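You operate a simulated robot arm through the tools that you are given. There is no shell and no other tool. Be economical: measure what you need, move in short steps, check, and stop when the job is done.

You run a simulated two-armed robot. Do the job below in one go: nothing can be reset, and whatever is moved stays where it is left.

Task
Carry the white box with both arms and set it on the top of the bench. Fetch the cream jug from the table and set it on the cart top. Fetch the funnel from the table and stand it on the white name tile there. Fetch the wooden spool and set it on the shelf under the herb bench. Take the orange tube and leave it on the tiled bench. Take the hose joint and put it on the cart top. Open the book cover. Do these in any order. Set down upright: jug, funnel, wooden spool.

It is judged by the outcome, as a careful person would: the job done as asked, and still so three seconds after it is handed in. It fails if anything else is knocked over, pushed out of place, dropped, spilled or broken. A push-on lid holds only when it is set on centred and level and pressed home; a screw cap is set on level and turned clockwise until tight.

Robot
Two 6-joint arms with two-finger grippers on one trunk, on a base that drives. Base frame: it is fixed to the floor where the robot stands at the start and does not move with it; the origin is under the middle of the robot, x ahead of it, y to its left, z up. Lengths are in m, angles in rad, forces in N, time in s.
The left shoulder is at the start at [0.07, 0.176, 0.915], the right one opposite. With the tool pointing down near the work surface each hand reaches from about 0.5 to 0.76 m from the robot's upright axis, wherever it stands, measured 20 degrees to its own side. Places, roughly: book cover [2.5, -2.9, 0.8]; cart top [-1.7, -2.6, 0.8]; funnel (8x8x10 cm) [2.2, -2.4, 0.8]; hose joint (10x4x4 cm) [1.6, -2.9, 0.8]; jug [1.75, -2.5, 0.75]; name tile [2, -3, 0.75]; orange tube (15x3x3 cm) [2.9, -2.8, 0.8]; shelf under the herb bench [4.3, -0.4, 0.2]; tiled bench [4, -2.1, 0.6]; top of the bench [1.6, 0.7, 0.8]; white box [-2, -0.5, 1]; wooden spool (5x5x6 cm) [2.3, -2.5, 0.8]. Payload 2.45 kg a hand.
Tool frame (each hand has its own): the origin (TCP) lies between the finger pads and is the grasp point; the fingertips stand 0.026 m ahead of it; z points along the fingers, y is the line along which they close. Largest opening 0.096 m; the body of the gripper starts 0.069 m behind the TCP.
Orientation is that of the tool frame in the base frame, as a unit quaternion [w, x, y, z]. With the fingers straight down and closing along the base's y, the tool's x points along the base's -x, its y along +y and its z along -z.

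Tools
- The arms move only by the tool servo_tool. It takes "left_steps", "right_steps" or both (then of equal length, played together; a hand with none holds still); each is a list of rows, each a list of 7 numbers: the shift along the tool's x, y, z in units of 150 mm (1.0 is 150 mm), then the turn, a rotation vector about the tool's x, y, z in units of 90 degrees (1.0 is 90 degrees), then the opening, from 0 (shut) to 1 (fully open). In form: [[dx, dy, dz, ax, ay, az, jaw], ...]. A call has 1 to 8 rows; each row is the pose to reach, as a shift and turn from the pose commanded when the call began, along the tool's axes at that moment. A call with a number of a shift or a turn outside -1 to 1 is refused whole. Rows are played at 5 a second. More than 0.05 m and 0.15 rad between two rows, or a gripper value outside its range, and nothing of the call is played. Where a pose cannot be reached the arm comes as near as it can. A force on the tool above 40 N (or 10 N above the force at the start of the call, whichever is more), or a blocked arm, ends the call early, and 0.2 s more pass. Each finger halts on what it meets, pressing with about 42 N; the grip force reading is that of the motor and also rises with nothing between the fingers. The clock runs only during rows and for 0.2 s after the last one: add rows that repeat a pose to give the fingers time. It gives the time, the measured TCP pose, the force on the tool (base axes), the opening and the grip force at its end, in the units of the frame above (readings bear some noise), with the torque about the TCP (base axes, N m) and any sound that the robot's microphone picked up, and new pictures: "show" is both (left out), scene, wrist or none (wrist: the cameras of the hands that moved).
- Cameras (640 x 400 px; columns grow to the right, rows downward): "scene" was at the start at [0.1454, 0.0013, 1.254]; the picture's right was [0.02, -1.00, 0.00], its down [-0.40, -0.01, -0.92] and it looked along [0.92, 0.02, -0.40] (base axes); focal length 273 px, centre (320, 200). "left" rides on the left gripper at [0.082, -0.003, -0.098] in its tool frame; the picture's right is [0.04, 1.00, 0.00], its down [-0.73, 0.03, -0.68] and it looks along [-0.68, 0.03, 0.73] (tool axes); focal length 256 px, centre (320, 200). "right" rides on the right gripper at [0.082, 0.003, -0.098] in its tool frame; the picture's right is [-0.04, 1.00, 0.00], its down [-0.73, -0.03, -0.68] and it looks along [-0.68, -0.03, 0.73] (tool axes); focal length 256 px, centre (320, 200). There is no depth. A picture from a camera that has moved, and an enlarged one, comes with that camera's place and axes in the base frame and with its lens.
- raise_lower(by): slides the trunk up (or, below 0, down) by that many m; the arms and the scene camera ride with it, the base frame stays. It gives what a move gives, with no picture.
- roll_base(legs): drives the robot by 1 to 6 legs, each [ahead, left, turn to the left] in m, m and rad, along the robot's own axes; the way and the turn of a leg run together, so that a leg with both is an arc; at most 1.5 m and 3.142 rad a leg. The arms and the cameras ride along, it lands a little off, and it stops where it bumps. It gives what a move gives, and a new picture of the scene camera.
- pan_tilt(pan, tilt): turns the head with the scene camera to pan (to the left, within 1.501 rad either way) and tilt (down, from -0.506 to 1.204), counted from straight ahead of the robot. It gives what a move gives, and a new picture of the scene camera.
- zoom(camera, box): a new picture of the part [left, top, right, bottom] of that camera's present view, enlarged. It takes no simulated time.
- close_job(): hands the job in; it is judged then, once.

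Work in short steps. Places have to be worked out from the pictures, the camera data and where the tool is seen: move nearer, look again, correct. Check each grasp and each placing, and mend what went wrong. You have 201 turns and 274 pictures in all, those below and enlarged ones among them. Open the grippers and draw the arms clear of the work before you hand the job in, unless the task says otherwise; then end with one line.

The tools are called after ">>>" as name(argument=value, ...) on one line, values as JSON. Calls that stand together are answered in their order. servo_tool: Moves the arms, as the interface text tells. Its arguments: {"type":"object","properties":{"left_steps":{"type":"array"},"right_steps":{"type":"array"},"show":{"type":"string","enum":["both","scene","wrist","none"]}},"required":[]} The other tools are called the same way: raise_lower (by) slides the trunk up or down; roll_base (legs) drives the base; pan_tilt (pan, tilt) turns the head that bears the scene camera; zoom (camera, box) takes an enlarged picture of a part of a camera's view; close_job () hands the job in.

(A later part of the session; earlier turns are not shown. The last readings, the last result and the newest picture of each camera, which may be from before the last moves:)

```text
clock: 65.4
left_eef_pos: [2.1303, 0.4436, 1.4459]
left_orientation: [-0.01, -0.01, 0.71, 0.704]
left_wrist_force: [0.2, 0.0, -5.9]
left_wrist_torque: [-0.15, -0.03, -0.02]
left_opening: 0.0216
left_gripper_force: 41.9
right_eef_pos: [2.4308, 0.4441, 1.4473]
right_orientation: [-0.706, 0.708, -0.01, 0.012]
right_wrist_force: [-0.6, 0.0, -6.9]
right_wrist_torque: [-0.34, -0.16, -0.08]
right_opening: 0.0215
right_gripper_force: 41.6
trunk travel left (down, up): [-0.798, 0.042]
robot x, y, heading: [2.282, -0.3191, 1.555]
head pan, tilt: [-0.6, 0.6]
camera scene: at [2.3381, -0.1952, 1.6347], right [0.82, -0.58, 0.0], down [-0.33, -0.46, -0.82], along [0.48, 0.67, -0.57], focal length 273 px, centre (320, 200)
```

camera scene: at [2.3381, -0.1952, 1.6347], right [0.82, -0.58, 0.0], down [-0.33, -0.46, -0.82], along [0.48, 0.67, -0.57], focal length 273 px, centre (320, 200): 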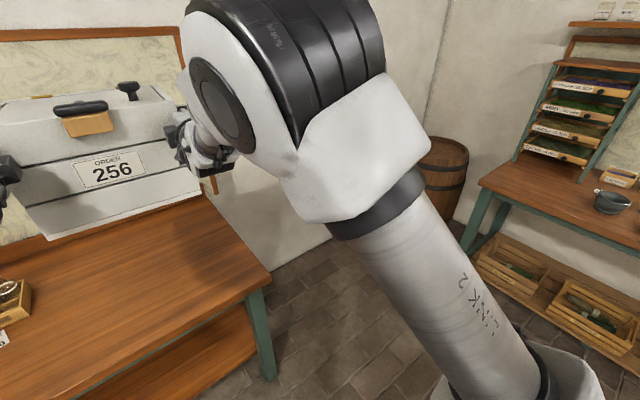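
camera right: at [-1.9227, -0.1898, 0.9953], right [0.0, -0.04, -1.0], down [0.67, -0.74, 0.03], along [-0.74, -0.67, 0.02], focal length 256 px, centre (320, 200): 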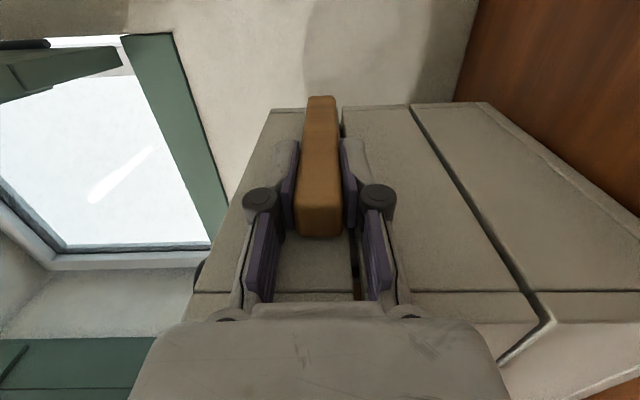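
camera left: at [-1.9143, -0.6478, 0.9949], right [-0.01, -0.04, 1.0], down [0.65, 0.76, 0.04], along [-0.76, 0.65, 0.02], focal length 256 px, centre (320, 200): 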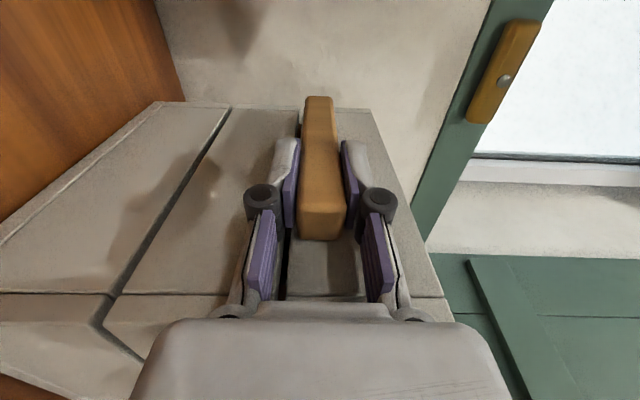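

The robot stands at (2.28,-0.32), facing the bench's free end. I move ahead 0.17 m with the head straight and check before lowering.

>>> pan_tilt(pan=0, tilt=0.75)

>>> roll_base(legs=[[0.17, 0, 0.016]])

>>> raise_lower(by=-0.43)

>>> zoom(camera="scene", box=[0, 0, 640, 400])

```text
clock: 66.4
left_eef_pos: [2.1308, 0.444, 1.4462]
left_orientation: [-0.009, -0.01, 0.71, 0.704]
left_wrist_force: [0.5, 1.0, -6.0]
left_wrist_torque: [-0.18, -0.01, 0.08]
left_opening: 0.0218
left_gripper_force: 41.8
right_eef_pos: [2.4311, 0.4456, 1.447]
right_orientation: [-0.706, 0.709, -0.011, 0.011]
right_wrist_force: [-1.0, -0.6, -6.4]
right_wrist_torque: [-0.26, -0.16, -0.01]
right_opening: 0.0217
right_gripper_force: 42.1
trunk travel left (down, up): [-0.798, 0.042]
robot x, y, heading: [2.2812, -0.3172, 1.555]
head pan, tilt: [0.0, 0.75]
camera scene: at [2.2894, -0.1846, 1.6218], right [1.0, -0.02, 0.0], down [-0.01, -0.68, -0.73], along [0.01, 0.73, -0.68], focal length 273 px, centre (320, 200)
```

scene: 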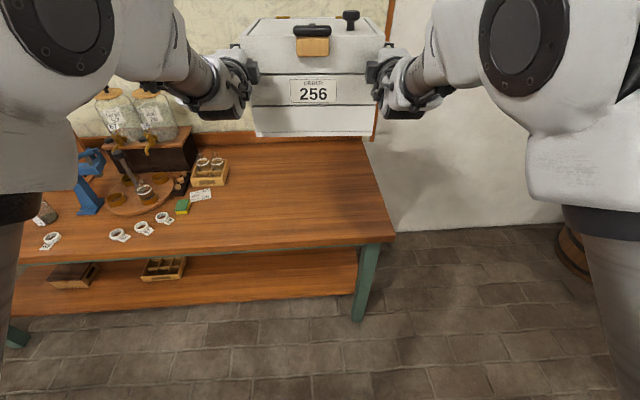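

```text
clock: 67.8
left_eef_pos: [2.1212, 0.6052, 1.449]
left_orientation: [-0.014, -0.015, 0.709, 0.705]
left_wrist_force: [1.6, 0.3, -4.8]
left_wrist_torque: [-0.14, -0.11, 0.01]
left_opening: 0.0219
left_gripper_force: 41.8
right_eef_pos: [2.4211, 0.6103, 1.4501]
right_orientation: [-0.707, 0.707, -0.006, 0.007]
right_wrist_force: [-0.7, -1.0, -6.7]
right_wrist_torque: [-0.32, -0.15, 0.16]
right_opening: 0.0219
right_gripper_force: 42.2
trunk travel left (down, up): [-0.798, 0.042]
robot x, y, heading: [2.2851, -0.1559, 1.572]
head pan, tilt: [0.0, 0.75]
camera scene: at [2.2886, -0.0214, 1.6223], right [1.0, 0.0, 0.0], down [0.0, -0.68, -0.73], along [0.0, 0.73, -0.68], focal length 273 px, centre (320, 200)
```

scene: 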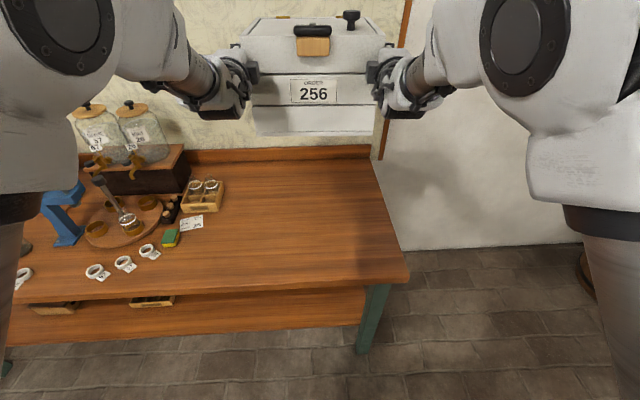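

```text
refused: -0.43 is not a number from -0.4 to 0.4
```

```text
1.00 times, centred on (320, 200) of scene (not enlarged: the box is as wide or as high as the picture)
camera zoom: at [2.2886, -0.0214, 1.6223], right [1.0, 0.0, 0.0], down [0.0, -0.68, -0.73], along [0.0, 0.73, -0.68], focal length 273 px, centre (320, 200)
```

zoom: 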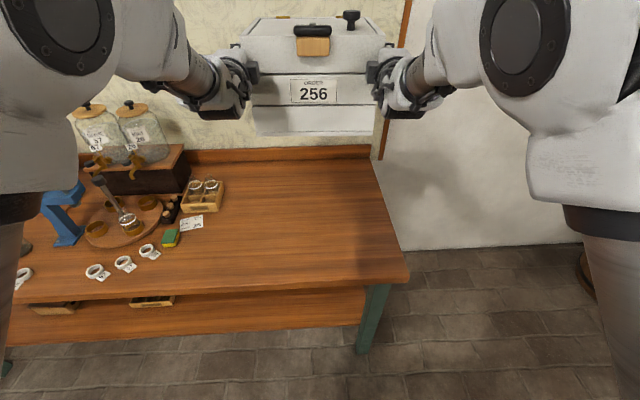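

Place is clear below. I lower 0.40 m, then in small steps.

>>> raise_lower(by=-0.4)

>>> raise_lower(by=-0.05)

>>> pan_tilt(pan=0, tilt=0.5)

```text
clock: 71.7
left_eef_pos: [2.1212, 0.6079, 1.0458]
left_orientation: [-0.014, -0.014, 0.71, 0.703]
left_wrist_force: [1.4, 0.1, -5.9]
left_wrist_torque: [-0.15, -0.04, 0.01]
left_opening: 0.0215
left_gripper_force: 42.1
right_eef_pos: [2.4212, 0.6132, 1.0464]
right_orientation: [-0.706, 0.708, -0.007, 0.006]
right_wrist_force: [-1.2, 0.4, -6.6]
right_wrist_torque: [-0.34, -0.12, -0.06]
right_opening: 0.0216
right_gripper_force: 42.2
trunk travel left (down, up): [-0.398, 0.442]
robot x, y, heading: [2.2849, -0.1548, 1.567]
head pan, tilt: [0.0, 0.75]
```

```text
clock: 72.6
left_eef_pos: [2.1207, 0.6075, 0.9976]
left_orientation: [-0.014, -0.015, 0.71, 0.704]
left_wrist_force: [0.9, -1.1, -4.4]
left_wrist_torque: [-0.12, -0.13, -0.09]
left_opening: 0.0216
left_gripper_force: 42.2
right_eef_pos: [2.421, 0.6135, 0.9968]
right_orientation: [-0.707, 0.707, -0.006, 0.006]
right_wrist_force: [-1.1, 0.5, -7.3]
right_wrist_torque: [-0.22, -0.04, 0.03]
right_opening: 0.0217
right_gripper_force: 42.1
trunk travel left (down, up): [-0.348, 0.492]
robot x, y, heading: [2.2862, -0.1543, 1.567]
head pan, tilt: [0.0, 0.75]
```

```text
clock: 73.3
left_eef_pos: [2.1207, 0.6089, 0.9962]
left_orientation: [-0.014, -0.015, 0.71, 0.704]
left_wrist_force: [1.3, -0.5, -4.0]
left_wrist_torque: [-0.01, -0.03, -0.09]
left_opening: 0.0218
left_gripper_force: 42.0
right_eef_pos: [2.4213, 0.6128, 0.9975]
right_orientation: [-0.707, 0.707, -0.007, 0.006]
right_wrist_force: [-1.3, 0.8, -6.5]
right_wrist_torque: [-0.15, -0.1, 0.0]
right_opening: 0.0218
right_gripper_force: 41.9
trunk travel left (down, up): [-0.348, 0.492]
robot x, y, heading: [2.2855, -0.1521, 1.571]
head pan, tilt: [0.0, 0.499]
camera scene: at [2.2885, -0.0102, 1.1937], right [1.0, 0.0, 0.0], down [0.0, -0.48, -0.88], along [0.0, 0.88, -0.48], focal length 273 px, centre (320, 200)
```

scene: 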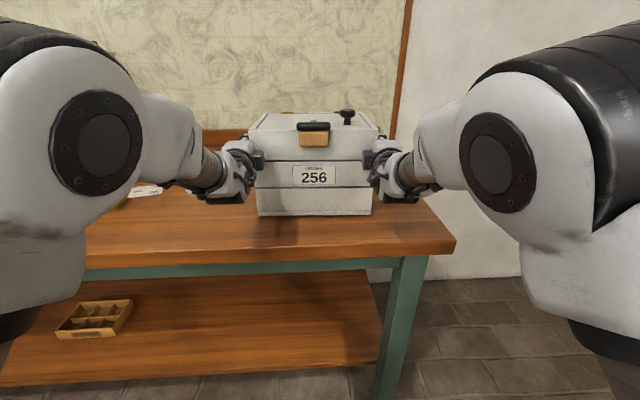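

Not clearly in contact yet; I lower in 1 cm steps watching the force.

>>> raise_lower(by=-0.01)

>>> raise_lower(by=-0.01)

>>> raise_lower(by=-0.005)

```text
clock: 73.9
left_eef_pos: [2.1211, 0.6034, 0.9946]
left_orientation: [-0.014, -0.015, 0.706, 0.708]
left_wrist_force: [-3.0, 6.9, 17.0]
left_wrist_torque: [0.63, 0.04, -0.02]
left_opening: 0.0216
left_gripper_force: 41.5
right_eef_pos: [2.421, 0.6098, 0.9939]
right_orientation: [0.71, -0.704, 0.008, -0.007]
right_wrist_force: [3.4, 6.8, 13.3]
right_wrist_torque: [0.52, -0.02, -0.09]
right_opening: 0.0217
right_gripper_force: 42.1
trunk travel left (down, up): [-0.338, 0.502]
robot x, y, heading: [2.2859, -0.1494, 1.571]
head pan, tilt: [0.0, 0.499]
```

```text
clock: 74.3
left_eef_pos: [2.1211, 0.6045, 0.9934]
left_orientation: [-0.013, -0.014, 0.702, 0.712]
left_wrist_force: [-1.4, -3.6, 5.2]
left_wrist_torque: [0.43, 0.16, -0.01]
left_opening: 0.0217
left_gripper_force: 41.7
right_eef_pos: [2.4215, 0.61, 0.9931]
right_orientation: [0.714, -0.7, 0.006, -0.005]
right_wrist_force: [1.7, -3.3, 5.6]
right_wrist_torque: [0.42, -0.13, -0.14]
right_opening: 0.0218
right_gripper_force: 42.1
trunk travel left (down, up): [-0.334, 0.506]
robot x, y, heading: [2.288, -0.1519, 1.576]
head pan, tilt: [0.0, 0.499]
stopped: the force on the tool passed its limit at 45 N (the readings are from after the stop); the commanded pose is now the measured one
```

```text
clock: 74.8
left_eef_pos: [2.1214, 0.6048, 0.9929]
left_orientation: [-0.013, -0.016, 0.699, 0.714]
left_wrist_force: [-5.1, 13.5, 28.6]
left_wrist_torque: [0.58, 0.17, -0.01]
left_opening: 0.0219
left_gripper_force: 41.2
right_eef_pos: [2.4217, 0.6104, 0.9939]
right_orientation: [0.716, -0.698, 0.007, -0.004]
right_wrist_force: [4.9, 15.4, 30.7]
right_wrist_torque: [-0.23, -0.13, -0.1]
right_opening: 0.0218
right_gripper_force: 42.1
trunk travel left (down, up): [-0.329, 0.511]
robot x, y, heading: [2.2835, -0.1502, 1.571]
head pan, tilt: [0.0, 0.499]
```

It's on the bench, slightly overpressed. I relieve by raising 1 cm... then open.

>>> raise_lower(by=0.01)

>>> servo_tool(left_steps=[[0, 0, 0, 0, 0, 0, 1], [0, 0, 0, 0, 0, 0, 1], [0, 0, 0, 0, 0, 0, 1]], right_steps=[[0, 0, 0, 0, 0, 0, 1], [0, 0, 0, 0, 0, 0, 1], [0, 0, 0, 0, 0, 0, 1]], show="scene")

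```text
clock: 75.4
left_eef_pos: [2.1203, 0.6046, 0.9936]
left_orientation: [-0.013, -0.015, 0.706, 0.708]
left_wrist_force: [0.2, -0.9, 2.4]
left_wrist_torque: [-0.47, 0.26, 0.28]
left_opening: 0.0218
left_gripper_force: 41.9
right_eef_pos: [2.4199, 0.609, 0.9932]
right_orientation: [0.71, -0.704, 0.006, -0.006]
right_wrist_force: [1.0, -0.9, 2.2]
right_wrist_torque: [-0.61, 0.16, 0.23]
right_opening: 0.0218
right_gripper_force: 42.3
trunk travel left (down, up): [-0.339, 0.501]
robot x, y, heading: [2.2836, -0.1527, 1.57]
head pan, tilt: [0.0, 0.499]
```

```text
clock: 76.2
left_eef_pos: [2.1204, 0.6071, 0.9958]
left_orientation: [-0.013, -0.015, 0.704, 0.71]
left_wrist_force: [0.4, 0.8, -0.3]
left_wrist_torque: [0.02, 0.01, 0.0]
left_opening: 0.0962
left_gripper_force: 0.1
right_eef_pos: [2.4221, 0.6128, 0.9954]
right_orientation: [0.712, -0.702, 0.007, -0.005]
right_wrist_force: [0.6, -0.5, 0.1]
right_wrist_torque: [-0.01, 0.03, 0.0]
right_opening: 0.0959
right_gripper_force: 0.1
trunk travel left (down, up): [-0.339, 0.501]
robot x, y, heading: [2.2848, -0.1534, 1.57]
head pan, tilt: [0.0, 0.499]
camera scene: at [2.2885, -0.0114, 1.1853], right [1.0, 0.0, 0.0], down [0.0, -0.48, -0.88], along [0.0, 0.88, -0.48], focal length 273 px, centre (320, 200)
```

scene: 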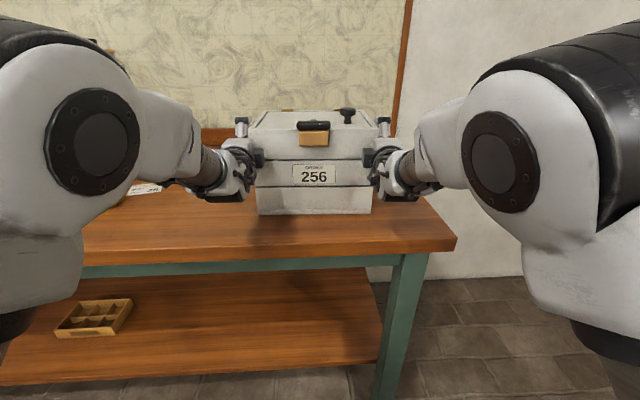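

Released. I back off straight by 0.25 m and check.

>>> roll_base(legs=[[-0.25, 0, 0]])

```text
clock: 78.1
left_eef_pos: [2.1211, 0.355, 0.9973]
left_orientation: [-0.014, -0.015, 0.704, 0.71]
left_wrist_force: [0.9, -0.7, 0.7]
left_wrist_torque: [-0.05, 0.05, 0.01]
left_opening: 0.0962
left_gripper_force: 0.1
right_eef_pos: [2.4206, 0.359, 0.9965]
right_orientation: [0.712, -0.702, 0.006, -0.005]
right_wrist_force: [0.5, 0.3, 0.2]
right_wrist_torque: [-0.04, 0.0, 0.0]
right_opening: 0.0958
right_gripper_force: 0.1
trunk travel left (down, up): [-0.339, 0.501]
robot x, y, heading: [2.2831, -0.4058, 1.571]
head pan, tilt: [0.0, 0.499]
camera scene: at [2.2885, -0.2641, 1.1855], right [1.0, 0.0, 0.0], down [0.0, -0.48, -0.88], along [0.0, 0.88, -0.48], focal length 273 px, centre (320, 200)
```

scene: 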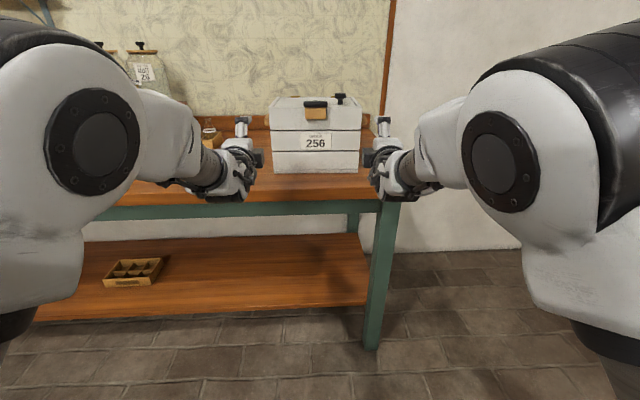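

Box stands well. Now I raise and bring both hands back to pointing down.

>>> raise_lower(by=0.3)

>>> servo_tool(left_steps=[[0, 0, -0.125, 0.0481, 0.0481, -0.0481, 1], [0, 0, -0.25, 0.0962, 0.0962, -0.0962, 1], [0, 0, -0.375, 0.1443, 0.1443, -0.1443, 1], [0, 0, -0.5, 0.1925, 0.1925, -0.1925, 1], [0, 0, -0.625, 0.2406, 0.2406, -0.2406, 1], [0, 0, -0.75, 0.2887, 0.2887, -0.2887, 1], [0, 0, -0.875, 0.3368, 0.3368, -0.3368, 1], [0, 0, -1, 0.3849, 0.3849, -0.3849, 1]], right_steps=[[0, 0, -0.125, -0.0481, 0.0481, 0.0481, 1], [0, 0, -0.25, -0.0962, 0.0962, 0.0962, 1], [0, 0, -0.375, -0.1443, 0.1443, 0.1443, 1], [0, 0, -0.5, -0.1925, 0.1925, 0.1925, 1], [0, 0, -0.625, -0.2406, 0.2406, 0.2406, 1], [0, 0, -0.75, -0.2887, 0.2887, 0.2887, 1], [0, 0, -0.875, -0.3368, 0.3368, 0.3368, 1], [0, 0, -1, -0.3849, 0.3849, 0.3849, 1]], show="none")

>>> servo_tool(left_steps=[[0, 0, 0, 0.0481, 0.0481, -0.0481, 1], [0, 0, 0, 0.0962, 0.0962, -0.0962, 1], [0, 0, 0, 0.1443, 0.1443, -0.1443, 1], [0, 0, 0, 0.1925, 0.1925, -0.1925, 1], [0, 0, 0, 0.2406, 0.2406, -0.2406, 1], [0, 0, 0, 0.2887, 0.2887, -0.2887, 1], [0, 0, 0, 0.3368, 0.3368, -0.3368, 1], [0, 0, 0, 0.3849, 0.3849, -0.3849, 1]], right_steps=[[0, 0, 0, -0.0481, 0.0481, 0.0481, 1], [0, 0, 0, -0.0962, 0.0962, 0.0962, 1], [0, 0, 0, -0.1443, 0.1443, 0.1443, 1], [0, 0, 0, -0.1925, 0.1925, 0.1925, 1], [0, 0, 0, -0.2406, 0.2406, 0.2406, 1], [0, 0, 0, -0.2887, 0.2887, 0.2887, 1], [0, 0, 0, -0.3368, 0.3368, 0.3368, 1], [0, 0, 0, -0.3849, 0.3849, 0.3849, 1]], show="none")

>>> roll_base(legs=[[0, 0, -1.571]])

```text
clock: 81.1
left_eef_pos: [2.1198, 0.3555, 1.2946]
left_orientation: [-0.013, -0.015, 0.703, 0.711]
left_wrist_force: [-0.5, -0.2, 0.4]
left_wrist_torque: [-0.05, -0.01, -0.04]
left_opening: 0.096
left_gripper_force: 0.1
right_eef_pos: [2.423, 0.3597, 1.2959]
right_orientation: [0.712, -0.702, 0.006, -0.005]
right_wrist_force: [0.4, 0.7, 0.0]
right_wrist_torque: [-0.02, 0.03, -0.01]
right_opening: 0.096
right_gripper_force: 0.1
trunk travel left (down, up): [-0.639, 0.201]
robot x, y, heading: [2.2881, -0.4027, 1.574]
head pan, tilt: [0.0, 0.499]
```

```text
clock: 82.9
left_eef_pos: [2.1062, 0.2167, 1.2772]
left_orientation: [0.002, -0.438, 0.814, 0.382]
left_wrist_force: [-0.2, 0.2, -0.4]
left_wrist_torque: [0.0, 0.01, 0.01]
left_opening: 0.0958
left_gripper_force: 0.1
left hand out of reach, approached as far as the arm can: row 5, 6, 7, 8
right_eef_pos: [2.456, 0.2283, 1.2895]
right_orientation: [-0.39, 0.814, -0.43, -0.01]
right_wrist_force: [0.9, 0.9, 0.1]
right_wrist_torque: [-0.01, 0.02, 0.01]
right_opening: 0.0959
right_gripper_force: 0.0
right hand out of reach, approached as far as the arm can: row 3, 4, 5, 6, 7, 8
trunk travel left (down, up): [-0.639, 0.201]
robot x, y, heading: [2.2854, -0.4026, 1.574]
head pan, tilt: [0.0, 0.499]
```

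```text
clock: 84.7
left_eef_pos: [2.1176, 0.2129, 1.2964]
left_orientation: [-0.002, 0.722, -0.692, 0.0]
left_wrist_force: [0.3, 0.5, 0.2]
left_wrist_torque: [-0.02, -0.03, 0.03]
left_opening: 0.096
left_gripper_force: 0.0
right_eef_pos: [2.4423, 0.2264, 1.3009]
right_orientation: [0.003, -0.701, 0.713, 0.003]
right_wrist_force: [0.0, 0.2, 0.2]
right_wrist_torque: [-0.05, 0.02, 0.0]
right_opening: 0.0959
right_gripper_force: 0.1
trunk travel left (down, up): [-0.639, 0.201]
robot x, y, heading: [2.2876, -0.4044, 1.566]
head pan, tilt: [0.0, 0.499]
```

```text
clock: 88.9
left_eef_pos: [2.9006, -0.2379, 1.2979]
left_orientation: [0.004, -0.019, 1.0, -0.001]
left_wrist_force: [0.6, -0.1, -0.6]
left_wrist_torque: [0.02, 0.0, -0.03]
left_opening: 0.0959
left_gripper_force: 0.1
right_eef_pos: [2.9128, -0.5613, 1.3014]
right_orientation: [0.007, 0.009, 1.0, 0.0]
right_wrist_force: [-0.2, 0.9, 0.3]
right_wrist_torque: [0.01, -0.01, 0.0]
right_opening: 0.096
right_gripper_force: 0.1
trunk travel left (down, up): [-0.639, 0.201]
robot x, y, heading: [2.283, -0.4045, -0.005]
head pan, tilt: [0.0, 0.499]
camera scene: at [2.4299, -0.4045, 1.4853], right [0.0, -1.0, 0.0], down [-0.48, 0.0, -0.88], along [0.88, 0.0, -0.48], focal length 273 px, centre (320, 200)
```

scene: 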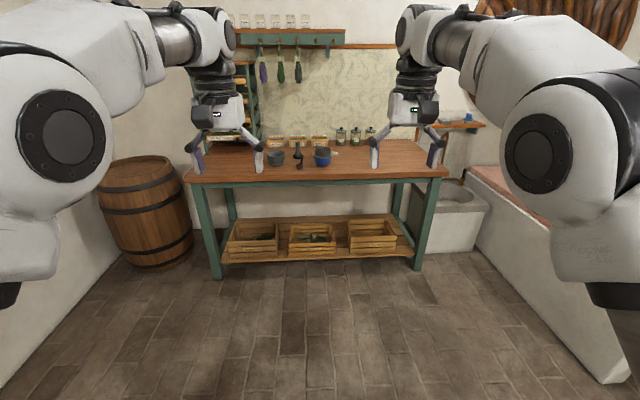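

This is the herb bench with its low shelf. I turn on to face the table at y≈-2.5.

>>> roll_base(legs=[[0, 0, -1.571]])

>>> zoom(camera="scene", box=[120, 60, 520, 310])

```text
clock: 93.1
left_eef_pos: [2.4465, -1.0184, 1.2978]
left_orientation: [0.003, 0.697, 0.717, -0.003]
left_wrist_force: [-0.6, -0.5, -0.6]
left_wrist_torque: [-0.01, 0.05, 0.02]
left_opening: 0.0959
left_gripper_force: 0.1
right_eef_pos: [2.1227, -1.0288, 1.3031]
right_orientation: [0.006, 0.717, 0.697, -0.004]
right_wrist_force: [-1.0, -0.2, 0.6]
right_wrist_torque: [0.03, 0.02, 0.02]
right_opening: 0.0961
right_gripper_force: 0.0
trunk travel left (down, up): [-0.639, 0.201]
robot x, y, heading: [2.2875, -0.4042, -1.585]
head pan, tilt: [0.0, 0.499]
camera scene: at [2.2871, -0.5458, 1.4853], right [-1.0, 0.01, 0.0], down [0.01, 0.48, -0.88], along [-0.01, -0.88, -0.48], focal length 273 px, centre (320, 200)
```

scene: 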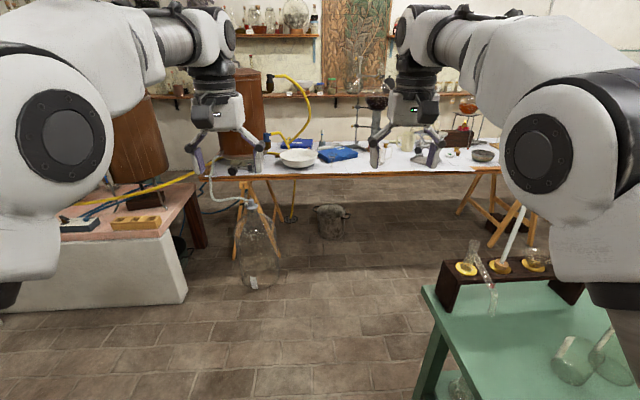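

```text
1.60 times, centred on (320, 185) of scene
camera zoom: at [2.2871, -0.5458, 1.4853], right [-1.0, 0.01, 0.0], down [0.01, 0.48, -0.88], along [-0.01, -0.88, -0.48], focal length 437 px, centre (320, 224)
```

zoom: 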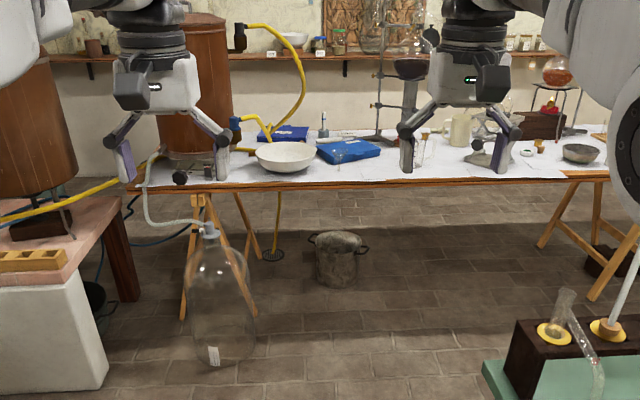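

The cloth table's front edge is near y≈-2.2; a big glass bottle stands on the floor around (2.76,-1.96). I drive ahead 0.8 m and look closer.

>>> roll_base(legs=[[0.8, 0, 0.014]])

>>> pan_tilt(pan=0, tilt=0.6)

>>> zoom(camera="scene", box=[160, 60, 480, 260])

```text
clock: 97.4
left_eef_pos: [2.4452, -1.8089, 1.2982]
left_orientation: [0.003, 0.694, 0.72, -0.004]
left_wrist_force: [0.2, 0.2, -0.4]
left_wrist_torque: [0.02, -0.01, -0.02]
left_opening: 0.0961
left_gripper_force: 0.1
right_eef_pos: [2.1199, -1.8205, 1.3029]
right_orientation: [0.005, 0.715, 0.699, -0.004]
right_wrist_force: [0.4, 0.6, -0.1]
right_wrist_torque: [-0.02, 0.01, 0.02]
right_opening: 0.0961
right_gripper_force: 0.1
trunk travel left (down, up): [-0.639, 0.201]
robot x, y, heading: [2.2792, -1.1944, -1.579]
head pan, tilt: [0.0, 0.499]
camera scene: at [2.2815, -1.3357, 1.4854], right [-1.0, 0.01, 0.0], down [0.0, 0.48, -0.88], along [0.0, -0.88, -0.48], focal length 273 px, centre (320, 200)
```

scene: 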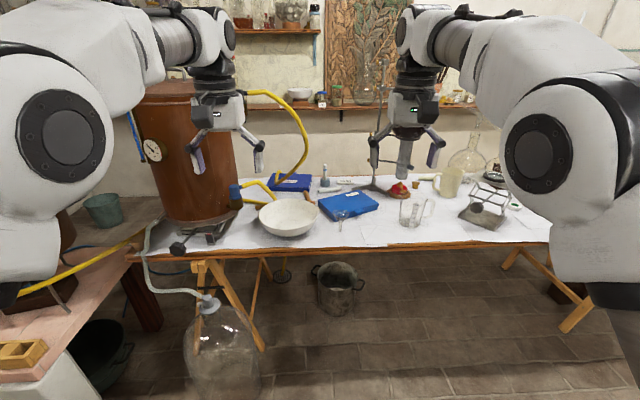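

```text
clock: 98.0
left_eef_pos: [2.4449, -1.8092, 1.2974]
left_orientation: [0.002, 0.694, 0.72, -0.004]
left_wrist_force: [0.9, 0.3, -0.1]
left_wrist_torque: [-0.03, -0.03, -0.01]
left_opening: 0.0961
left_gripper_force: 0.1
right_eef_pos: [2.1193, -1.8215, 1.303]
right_orientation: [0.006, 0.715, 0.699, -0.004]
right_wrist_force: [-0.6, -0.3, 0.6]
right_wrist_torque: [-0.02, 0.01, -0.02]
right_opening: 0.096
right_gripper_force: 0.1
trunk travel left (down, up): [-0.639, 0.201]
robot x, y, heading: [2.279, -1.1937, -1.572]
head pan, tilt: [0.0, 0.6]
camera scene: at [2.2815, -1.3339, 1.4762], right [-1.0, 0.01, 0.0], down [0.0, 0.56, -0.83], along [0.0, -0.82, -0.57], focal length 273 px, centre (320, 200)
```

scene: 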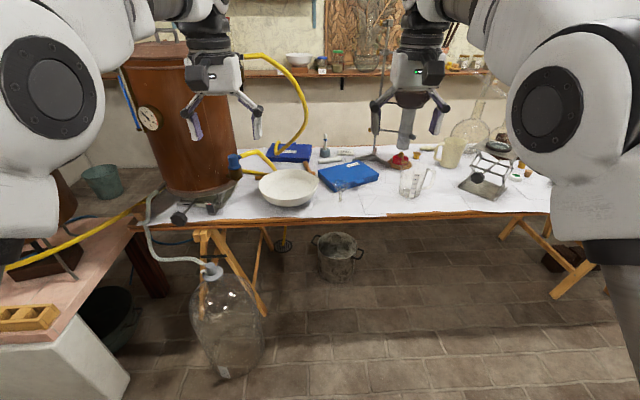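

```text
2.00 times, centred on (320, 160) of scene
camera zoom: at [2.2815, -1.3339, 1.4762], right [-1.0, 0.01, 0.0], down [0.0, 0.56, -0.83], along [0.0, -0.82, -0.57], focal length 546 px, centre (320, 280)
```

zoom: 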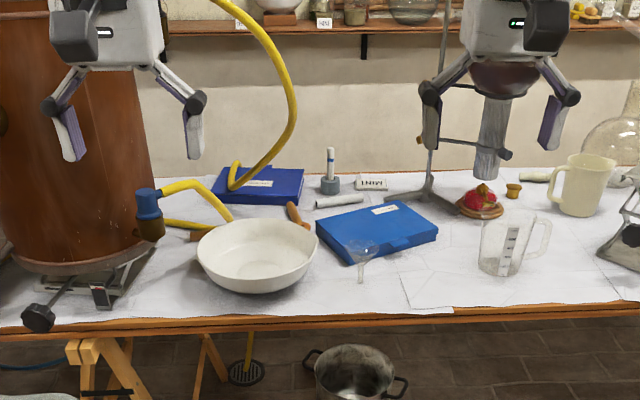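

I see cream jug ≈(1.64,-2.54), glass funnel ≈(2.17,-2.5), name tile "MINI", two blue books. Spool and orange tube aren't seen yet. I go nearer and raise for a better view.

>>> roll_base(legs=[[0.35, 0, 0]])

>>> raise_lower(by=0.19)

>>> pan_tilt(pan=0.25, tilt=0.7)

>>> zoom(camera="left", box=[0, 0, 640, 400])

>>> zoom(camera="right", box=[0, 0, 640, 400])

```text
clock: 100.3
left_eef_pos: [2.4412, -2.1566, 1.2988]
left_orientation: [0.003, 0.696, 0.718, -0.004]
left_wrist_force: [-0.4, -0.6, 0.8]
left_wrist_torque: [-0.03, 0.04, -0.03]
left_opening: 0.0962
left_gripper_force: 0.0
right_eef_pos: [2.1154, -2.1682, 1.3034]
right_orientation: [0.006, 0.715, 0.699, -0.005]
right_wrist_force: [-0.1, 1.6, 0.0]
right_wrist_torque: [0.01, 0.05, -0.02]
right_opening: 0.0962
right_gripper_force: 0.1
trunk travel left (down, up): [-0.639, 0.201]
robot x, y, heading: [2.2754, -1.5421, -1.579]
head pan, tilt: [0.0, 0.6]
camera scene: at [2.2791, -1.6806, 1.4764], right [-1.0, 0.01, 0.0], down [0.0, 0.56, -0.83], along [-0.01, -0.83, -0.56], focal length 273 px, centre (320, 200)
```

scene: 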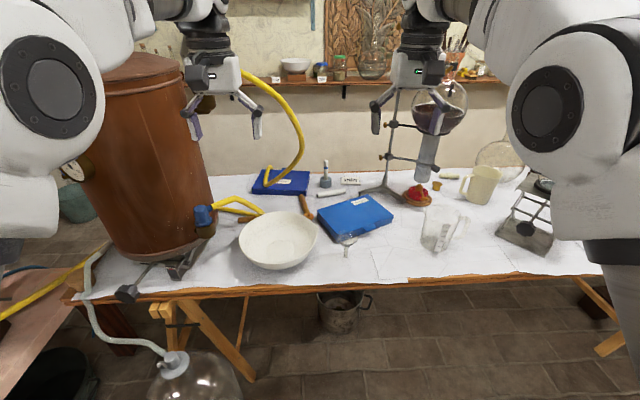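

```text
clock: 102.4
left_eef_pos: [2.4413, -2.1582, 1.4875]
left_orientation: [0.003, 0.695, 0.719, -0.003]
left_wrist_force: [-0.2, -0.8, -0.6]
left_wrist_torque: [-0.01, -0.02, 0.0]
left_opening: 0.0958
left_gripper_force: 0.0
right_eef_pos: [2.1171, -2.1697, 1.4927]
right_orientation: [0.006, 0.715, 0.699, -0.004]
right_wrist_force: [0.0, 0.3, -1.0]
right_wrist_torque: [0.03, 0.01, 0.02]
right_opening: 0.0959
right_gripper_force: 0.2
trunk travel left (down, up): [-0.829, 0.011]
robot x, y, heading: [2.2805, -1.5442, -1.575]
head pan, tilt: [0.0, 0.6]
```

```text
clock: 103.2
left_eef_pos: [2.4413, -2.1575, 1.4879]
left_orientation: [0.003, 0.695, 0.719, -0.004]
left_wrist_force: [0.0, 0.1, -0.3]
left_wrist_torque: [0.0, 0.01, -0.02]
left_opening: 0.0961
left_gripper_force: 0.1
right_eef_pos: [2.1174, -2.1686, 1.4925]
right_orientation: [0.006, 0.715, 0.699, -0.004]
right_wrist_force: [-0.2, 0.4, 0.4]
right_wrist_torque: [0.01, -0.04, 0.0]
right_opening: 0.0957
right_gripper_force: 0.0
trunk travel left (down, up): [-0.829, 0.011]
robot x, y, heading: [2.2751, -1.5414, -1.579]
head pan, tilt: [0.25, 0.7]
camera scene: at [2.3001, -1.6759, 1.6576], right [-0.97, -0.24, 0.0], down [-0.15, 0.63, -0.76], along [0.18, -0.74, -0.64], focal length 273 px, centre (320, 200)
```

scene: 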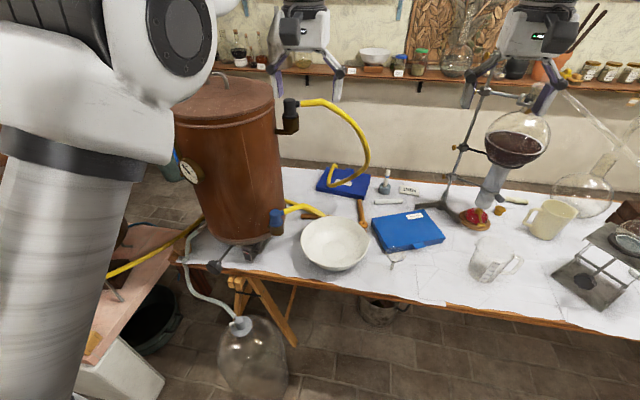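

```text
1.00 times, centred on (320, 200) of left (not enlarged: the box is as wide or as high as the picture)
camera zoom: at [2.4357, -2.0756, 1.5864], right [1.0, 0.07, 0.0], down [0.06, -0.73, 0.69], along [0.05, -0.68, -0.73], focal length 256 px, centre (320, 200)
```

zoom: 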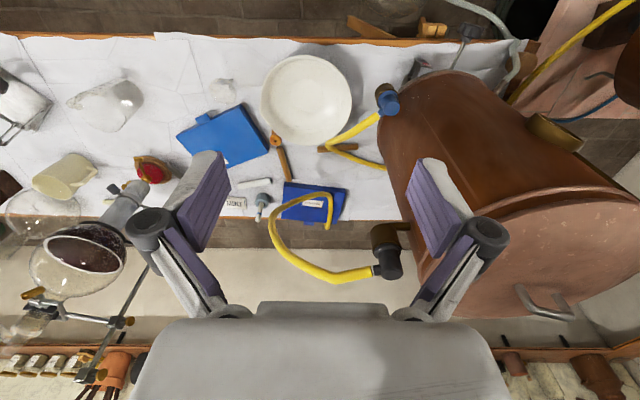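

```text
1.00 times, centred on (320, 200) of right (not enlarged: the box is as wide or as high as the picture)
camera zoom: at [2.1219, -2.0862, 1.5913], right [1.0, -0.06, 0.0], down [-0.05, -0.72, 0.69], along [-0.04, -0.69, -0.72], focal length 256 px, centre (320, 200)
```

zoom: 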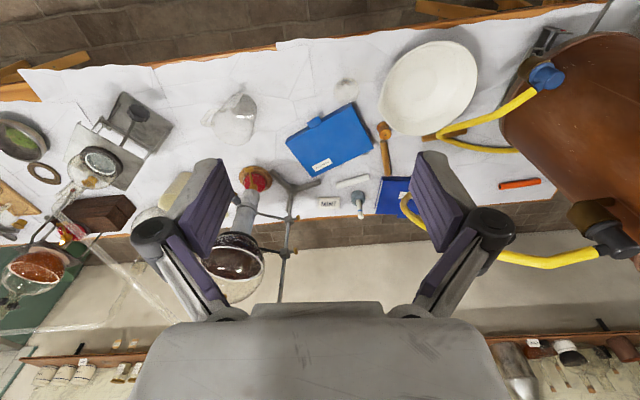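

The wrist cameras give fine overviews: the orange tube lies at the back right of that view. I zoom for details.

>>> zoom(camera="right", box=[260, 60, 580, 260])

>>> zoom(camera="left", box=[20, 50, 340, 250])

```text
2.00 times, centred on (420, 160) of right
camera zoom: at [2.1219, -2.0862, 1.5913], right [1.0, -0.06, 0.0], down [-0.05, -0.72, 0.69], along [-0.04, -0.69, -0.72], focal length 512 px, centre (120, 280)
```

zoom: 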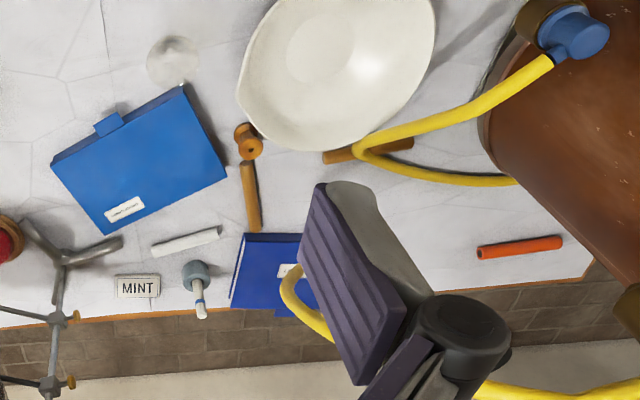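

```text
2.00 times, centred on (180, 150) of left
camera zoom: at [2.4357, -2.0756, 1.5864], right [1.0, 0.07, 0.0], down [0.06, -0.73, 0.69], along [0.05, -0.68, -0.73], focal length 512 px, centre (600, 300)
```

zoom: 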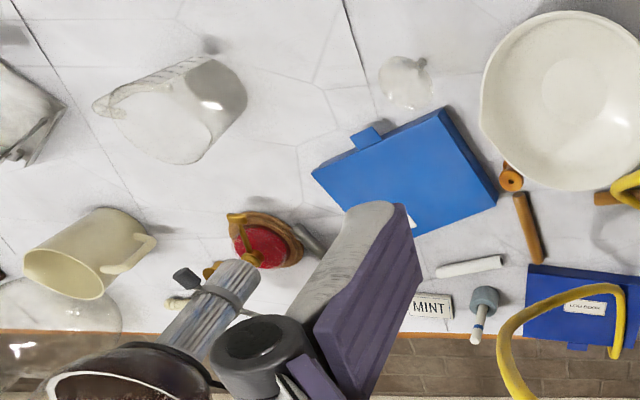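

Spool stands upright by the bowl ≈(2.317,-2.52); tube ≈(2.93,-2.83) behind the still; dark blue book ≈(2.45,-2.88). I zoom on the funnel and the spool from the head camera.

>>> zoom(camera="scene", box=[340, 170, 468, 280])

>>> zoom(camera="right", box=[270, 60, 430, 160])

```text
3.64 times, centred on (404, 225) of scene
camera zoom: at [2.3001, -1.6759, 1.6576], right [-0.97, -0.24, 0.0], down [-0.15, 0.63, -0.76], along [0.18, -0.74, -0.64], focal length 993 px, centre (14, 109)
```

zoom: 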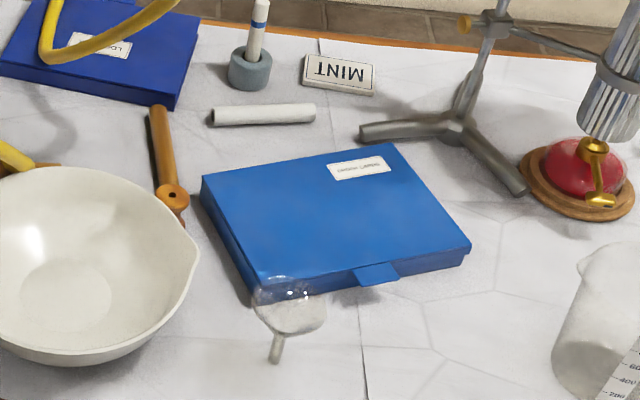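

```text
4.00 times, centred on (350, 110) of right
camera zoom: at [2.1219, -2.0862, 1.5913], right [1.0, -0.06, 0.0], down [-0.05, -0.72, 0.69], along [-0.04, -0.69, -0.72], focal length 1024 px, centre (200, 560)
```

zoom: 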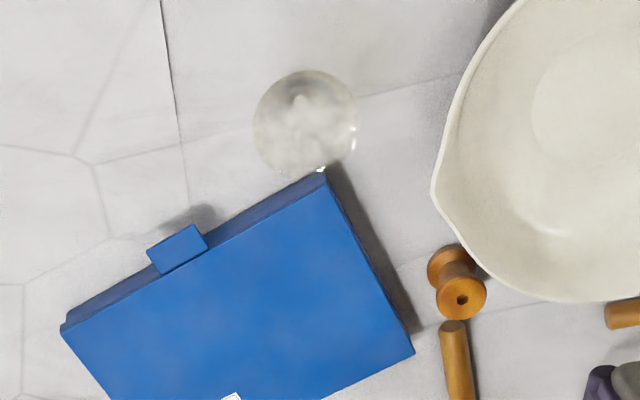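

The funnel seems to stand on its stem, mouth up, at ≈(2.18,-2.36). I move ahead 0.25 m and look with the right wrist camera from nearer.

>>> roll_base(legs=[[0.25, 0, 0.006]])

>>> raise_lower(by=-0.2)

>>> zoom(camera="right", box=[0, 0, 640, 400])

```text
clock: 105.0
left_eef_pos: [2.4417, -2.4041, 1.4906]
left_orientation: [0.004, 0.693, 0.72, -0.005]
left_wrist_force: [-0.1, 0.7, 0.5]
left_wrist_torque: [-0.06, -0.02, -0.01]
left_opening: 0.0961
left_gripper_force: 0.1
right_eef_pos: [2.1181, -2.4169, 1.4943]
right_orientation: [0.007, 0.714, 0.701, -0.005]
right_wrist_force: [0.0, 0.1, 0.1]
right_wrist_torque: [0.0, -0.05, -0.01]
right_opening: 0.096
right_gripper_force: 0.1
trunk travel left (down, up): [-0.829, 0.011]
robot x, y, heading: [2.2741, -1.7951, -1.575]
head pan, tilt: [0.25, 0.7]
camera scene: at [2.2994, -1.9224, 1.658], right [-0.97, -0.24, 0.0], down [-0.16, 0.62, -0.77], along [0.19, -0.74, -0.64], focal length 273 px, centre (320, 200)
```

scene: 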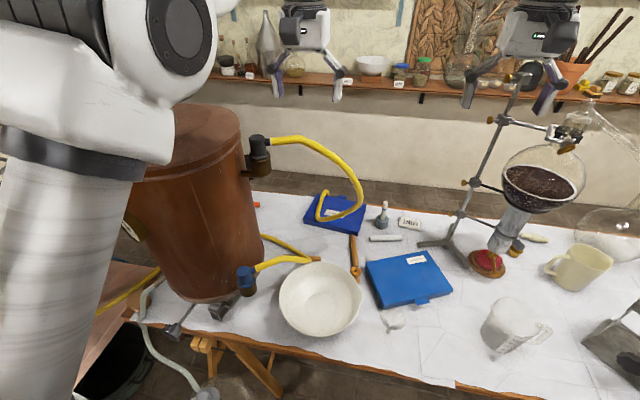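

```text
clock: 107.2
left_eef_pos: [2.4417, -2.4073, 1.2892]
left_orientation: [0.003, 0.693, 0.721, -0.004]
left_wrist_force: [-0.5, -0.2, 0.4]
left_wrist_torque: [0.02, 0.03, 0.0]
left_opening: 0.0962
left_gripper_force: 0.1
right_eef_pos: [2.1186, -2.4188, 1.2911]
right_orientation: [0.006, 0.714, 0.7, -0.005]
right_wrist_force: [0.5, 0.0, -0.6]
right_wrist_torque: [-0.01, -0.01, 0.04]
right_opening: 0.0958
right_gripper_force: 0.0
trunk travel left (down, up): [-0.629, 0.211]
robot x, y, heading: [2.274, -1.7922, -1.575]
head pan, tilt: [0.25, 0.7]
```

```text
1.00 times, centred on (320, 200) of right (not enlarged: the box is as wide or as high as the picture)
camera zoom: at [2.1226, -2.337, 1.3917], right [1.0, -0.06, 0.0], down [-0.04, -0.72, 0.69], along [-0.04, -0.69, -0.72], focal length 256 px, centre (320, 200)
```

zoom: 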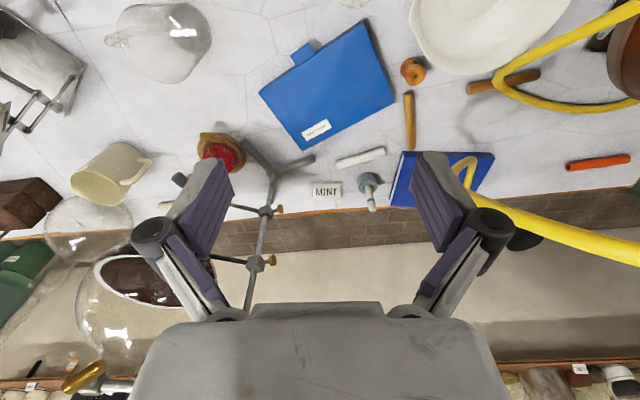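

I move the right hand back over the funnel and lower it 0.13 m to view the funnel closely.

>>> servo_tool(right_steps=[[0.1, 0.1, 0.22, 0, 0, 0, 1], [0.2, 0.2, 0.45, 0, 0, 0, 1], [0.3, 0.3, 0.67, 0, 0, 0, 1], [0.35, 0.4, 0.9, 0, 0, 0, 1]], show="wrist")

>>> zoom(camera="right", box=[240, 0, 400, 120])

```text
clock: 108.2
left_eef_pos: [2.4427, -2.409, 1.2888]
left_orientation: [0.002, 0.694, 0.72, -0.004]
left_wrist_force: [0.0, 0.0, -0.2]
left_wrist_torque: [0.03, 0.03, 0.02]
left_opening: 0.0962
left_gripper_force: 0.1
right_eef_pos: [2.177, -2.3721, 1.16]
right_orientation: [0.009, 0.716, 0.698, -0.003]
right_wrist_force: [0.9, 0.3, -0.2]
right_wrist_torque: [-0.02, 0.02, -0.01]
right_opening: 0.096
right_gripper_force: 0.0
trunk travel left (down, up): [-0.629, 0.211]
robot x, y, heading: [2.2757, -1.7929, -1.572]
head pan, tilt: [0.25, 0.7]
camera right: at [2.1815, -2.2884, 1.2578], right [1.0, -0.06, 0.01], down [-0.05, -0.72, 0.69], along [-0.04, -0.69, -0.72], focal length 256 px, centre (320, 200)
```

right: 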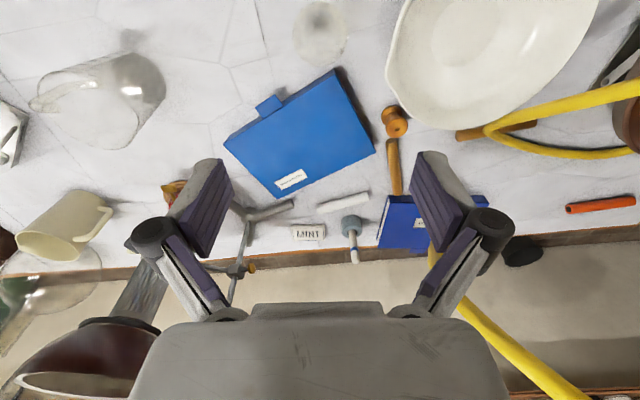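

```text
3.33 times, centred on (320, 60) of right
camera zoom: at [2.1815, -2.2884, 1.2578], right [1.0, -0.06, 0.01], down [-0.05, -0.72, 0.69], along [-0.04, -0.69, -0.72], focal length 853 px, centre (320, 667)
```

zoom: 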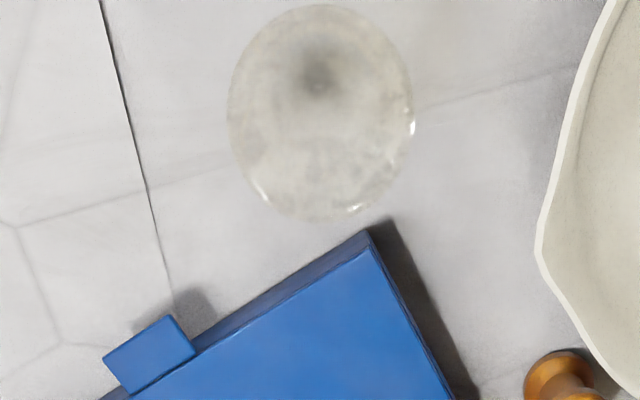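

Funnel: mouth Ø≈7.6 cm centred ≈(2.179,-2.367), rim z≈0.85, standing on its stem. I lower the trunk 0.2 and look again before descending onto it.

>>> raise_lower(by=-0.2)

>>> servo_tool(right_steps=[[0.03, 0.01, 0.1, 0, 0, 0, 1], [0.03, 0.01, 0.1, 0, 0, 0, 1]], show="wrist")

```text
clock: 110.3
left_eef_pos: [2.441, -2.4072, 1.0885]
left_orientation: [0.002, 0.694, 0.72, -0.004]
left_wrist_force: [-1.3, 0.2, 0.0]
left_wrist_torque: [-0.02, 0.0, -0.02]
left_opening: 0.0958
left_gripper_force: 0.1
right_eef_pos: [2.1773, -2.3707, 0.9592]
right_orientation: [0.008, 0.715, 0.699, -0.001]
right_wrist_force: [0.1, 0.0, 1.1]
right_wrist_torque: [-0.01, -0.01, -0.01]
right_opening: 0.096
right_gripper_force: 0.0
trunk travel left (down, up): [-0.429, 0.411]
robot x, y, heading: [2.2749, -1.7939, -1.572]
head pan, tilt: [0.25, 0.7]
```

```text
clock: 110.9
left_eef_pos: [2.4412, -2.406, 1.0892]
left_orientation: [0.002, 0.693, 0.721, -0.003]
left_wrist_force: [0.2, -0.1, 0.1]
left_wrist_torque: [-0.05, -0.01, 0.02]
left_opening: 0.0958
left_gripper_force: 0.0
right_eef_pos: [2.1761, -2.3676, 0.9461]
right_orientation: [0.013, 0.719, 0.695, 0.002]
right_wrist_force: [0.1, -0.4, 0.6]
right_wrist_torque: [0.02, 0.0, 0.03]
right_opening: 0.0959
right_gripper_force: 0.0
trunk travel left (down, up): [-0.429, 0.411]
robot x, y, heading: [2.2758, -1.795, -1.576]
head pan, tilt: [0.25, 0.7]
camera right: at [2.1795, -2.2849, 1.0444], right [1.0, -0.07, 0.02], down [-0.07, -0.72, 0.69], along [-0.03, -0.69, -0.72], focal length 256 px, centre (320, 200)
```

right: 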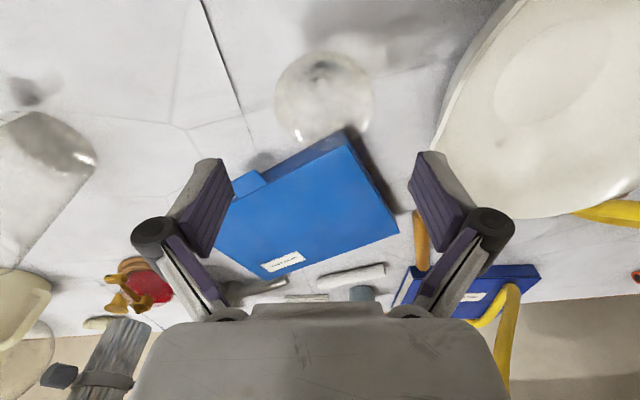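

Fingers are well around the rim line; small correction and descend 10 cm.

>>> servo_tool(right_steps=[[0.02, 0.03, 0.15, 0, 0, 0, 1], [0.02, 0.03, 0.35, 0, 0, 0, 1], [0.02, 0.03, 0.5, 0, 0, 0, 1], [0.02, 0.03, 0.66, 0, 0, 0, 1]], show="wrist")

```text
clock: 111.9
left_eef_pos: [2.4417, -2.4083, 1.088]
left_orientation: [0.003, 0.694, 0.72, -0.004]
left_wrist_force: [-0.2, -0.2, 0.7]
left_wrist_torque: [0.0, -0.03, -0.01]
left_opening: 0.0961
left_gripper_force: 0.0
right_eef_pos: [2.1692, -2.3724, 0.8586]
right_orientation: [0.033, 0.729, 0.683, 0.013]
right_wrist_force: [3.1, 0.0, 6.7]
right_wrist_torque: [0.05, -0.35, -0.01]
right_opening: 0.0959
right_gripper_force: 0.0
trunk travel left (down, up): [-0.429, 0.411]
robot x, y, heading: [2.2767, -1.7899, -1.571]
head pan, tilt: [0.25, 0.7]
camera right: at [2.1707, -2.2887, 0.9575], right [0.99, -0.1, 0.07], down [-0.12, -0.71, 0.69], along [-0.02, -0.7, -0.72], focal length 256 px, centre (320, 200)
```

right: 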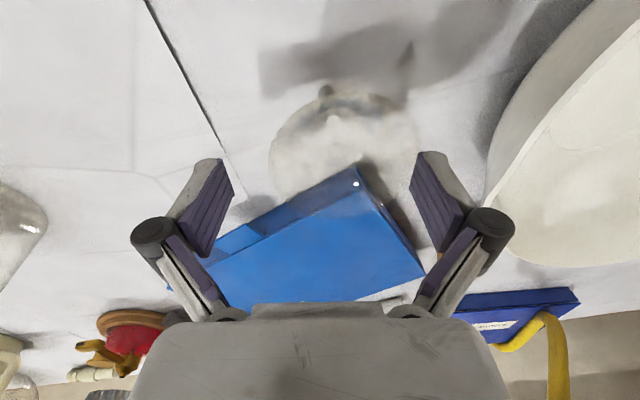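

The hand drifted 12 mm in x and tilted (arm too close in). I raise and back the base 0.1 m for a better reach.

>>> servo_tool(right_steps=[[0, 0, -0.2, 0, 0, 0, 1], [0, 0, -0.45, 0, 0, 0, 1], [0, 0, -0.66, 0, 0, 0, 1], [0, 0, -0.66, 0, 0, 0, 1]], show="wrist")

>>> roll_base(legs=[[-0.1, 0, 0]])

```text
clock: 112.9
left_eef_pos: [2.4418, -2.4078, 1.0883]
left_orientation: [0.003, 0.693, 0.72, -0.003]
left_wrist_force: [0.6, -0.2, 0.4]
left_wrist_torque: [0.0, -0.02, -0.01]
left_opening: 0.0956
left_gripper_force: 0.0
right_eef_pos: [2.1767, -2.3659, 0.9456]
right_orientation: [0.015, 0.719, 0.695, 0.005]
right_wrist_force: [0.0, 0.3, -0.3]
right_wrist_torque: [0.0, 0.04, -0.03]
right_opening: 0.096
right_gripper_force: 0.1
trunk travel left (down, up): [-0.429, 0.411]
robot x, y, heading: [2.2771, -1.7906, -1.577]
head pan, tilt: [0.25, 0.7]
camera right: at [2.1809, -2.2827, 1.045], right [1.0, -0.07, 0.03], down [-0.07, -0.72, 0.69], along [-0.03, -0.69, -0.73], focal length 256 px, centre (320, 200)
```

right: 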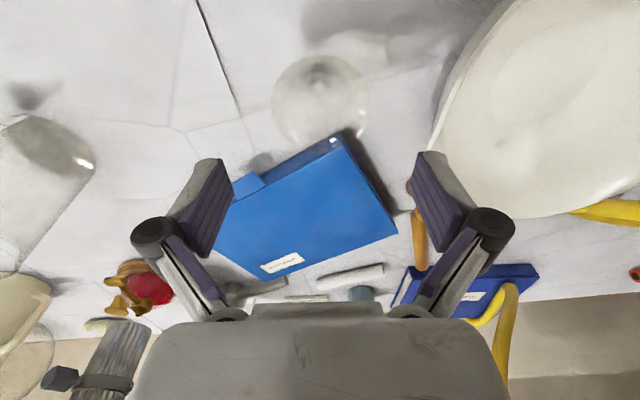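

```text
clock: 114.1
left_eef_pos: [2.4424, -2.3055, 1.0892]
left_orientation: [0.003, 0.693, 0.721, -0.004]
left_wrist_force: [-0.6, -0.1, 0.0]
left_wrist_torque: [-0.06, -0.01, -0.03]
left_opening: 0.0959
left_gripper_force: 0.1
right_eef_pos: [2.1788, -2.2649, 0.9485]
right_orientation: [0.016, 0.719, 0.695, 0.002]
right_wrist_force: [1.2, -0.9, 0.7]
right_wrist_torque: [-0.01, 0.02, 0.01]
right_opening: 0.0961
right_gripper_force: 0.1
trunk travel left (down, up): [-0.429, 0.411]
robot x, y, heading: [2.2763, -1.6904, -1.578]
head pan, tilt: [0.25, 0.7]
camera scene: at [2.2998, -1.8251, 1.2577], right [-0.97, -0.24, 0.0], down [-0.16, 0.62, -0.77], along [0.19, -0.74, -0.64], focal length 273 px, centre (320, 200)
```

scene: 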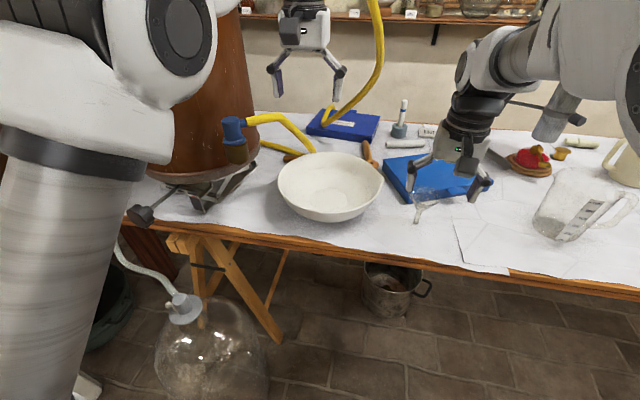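

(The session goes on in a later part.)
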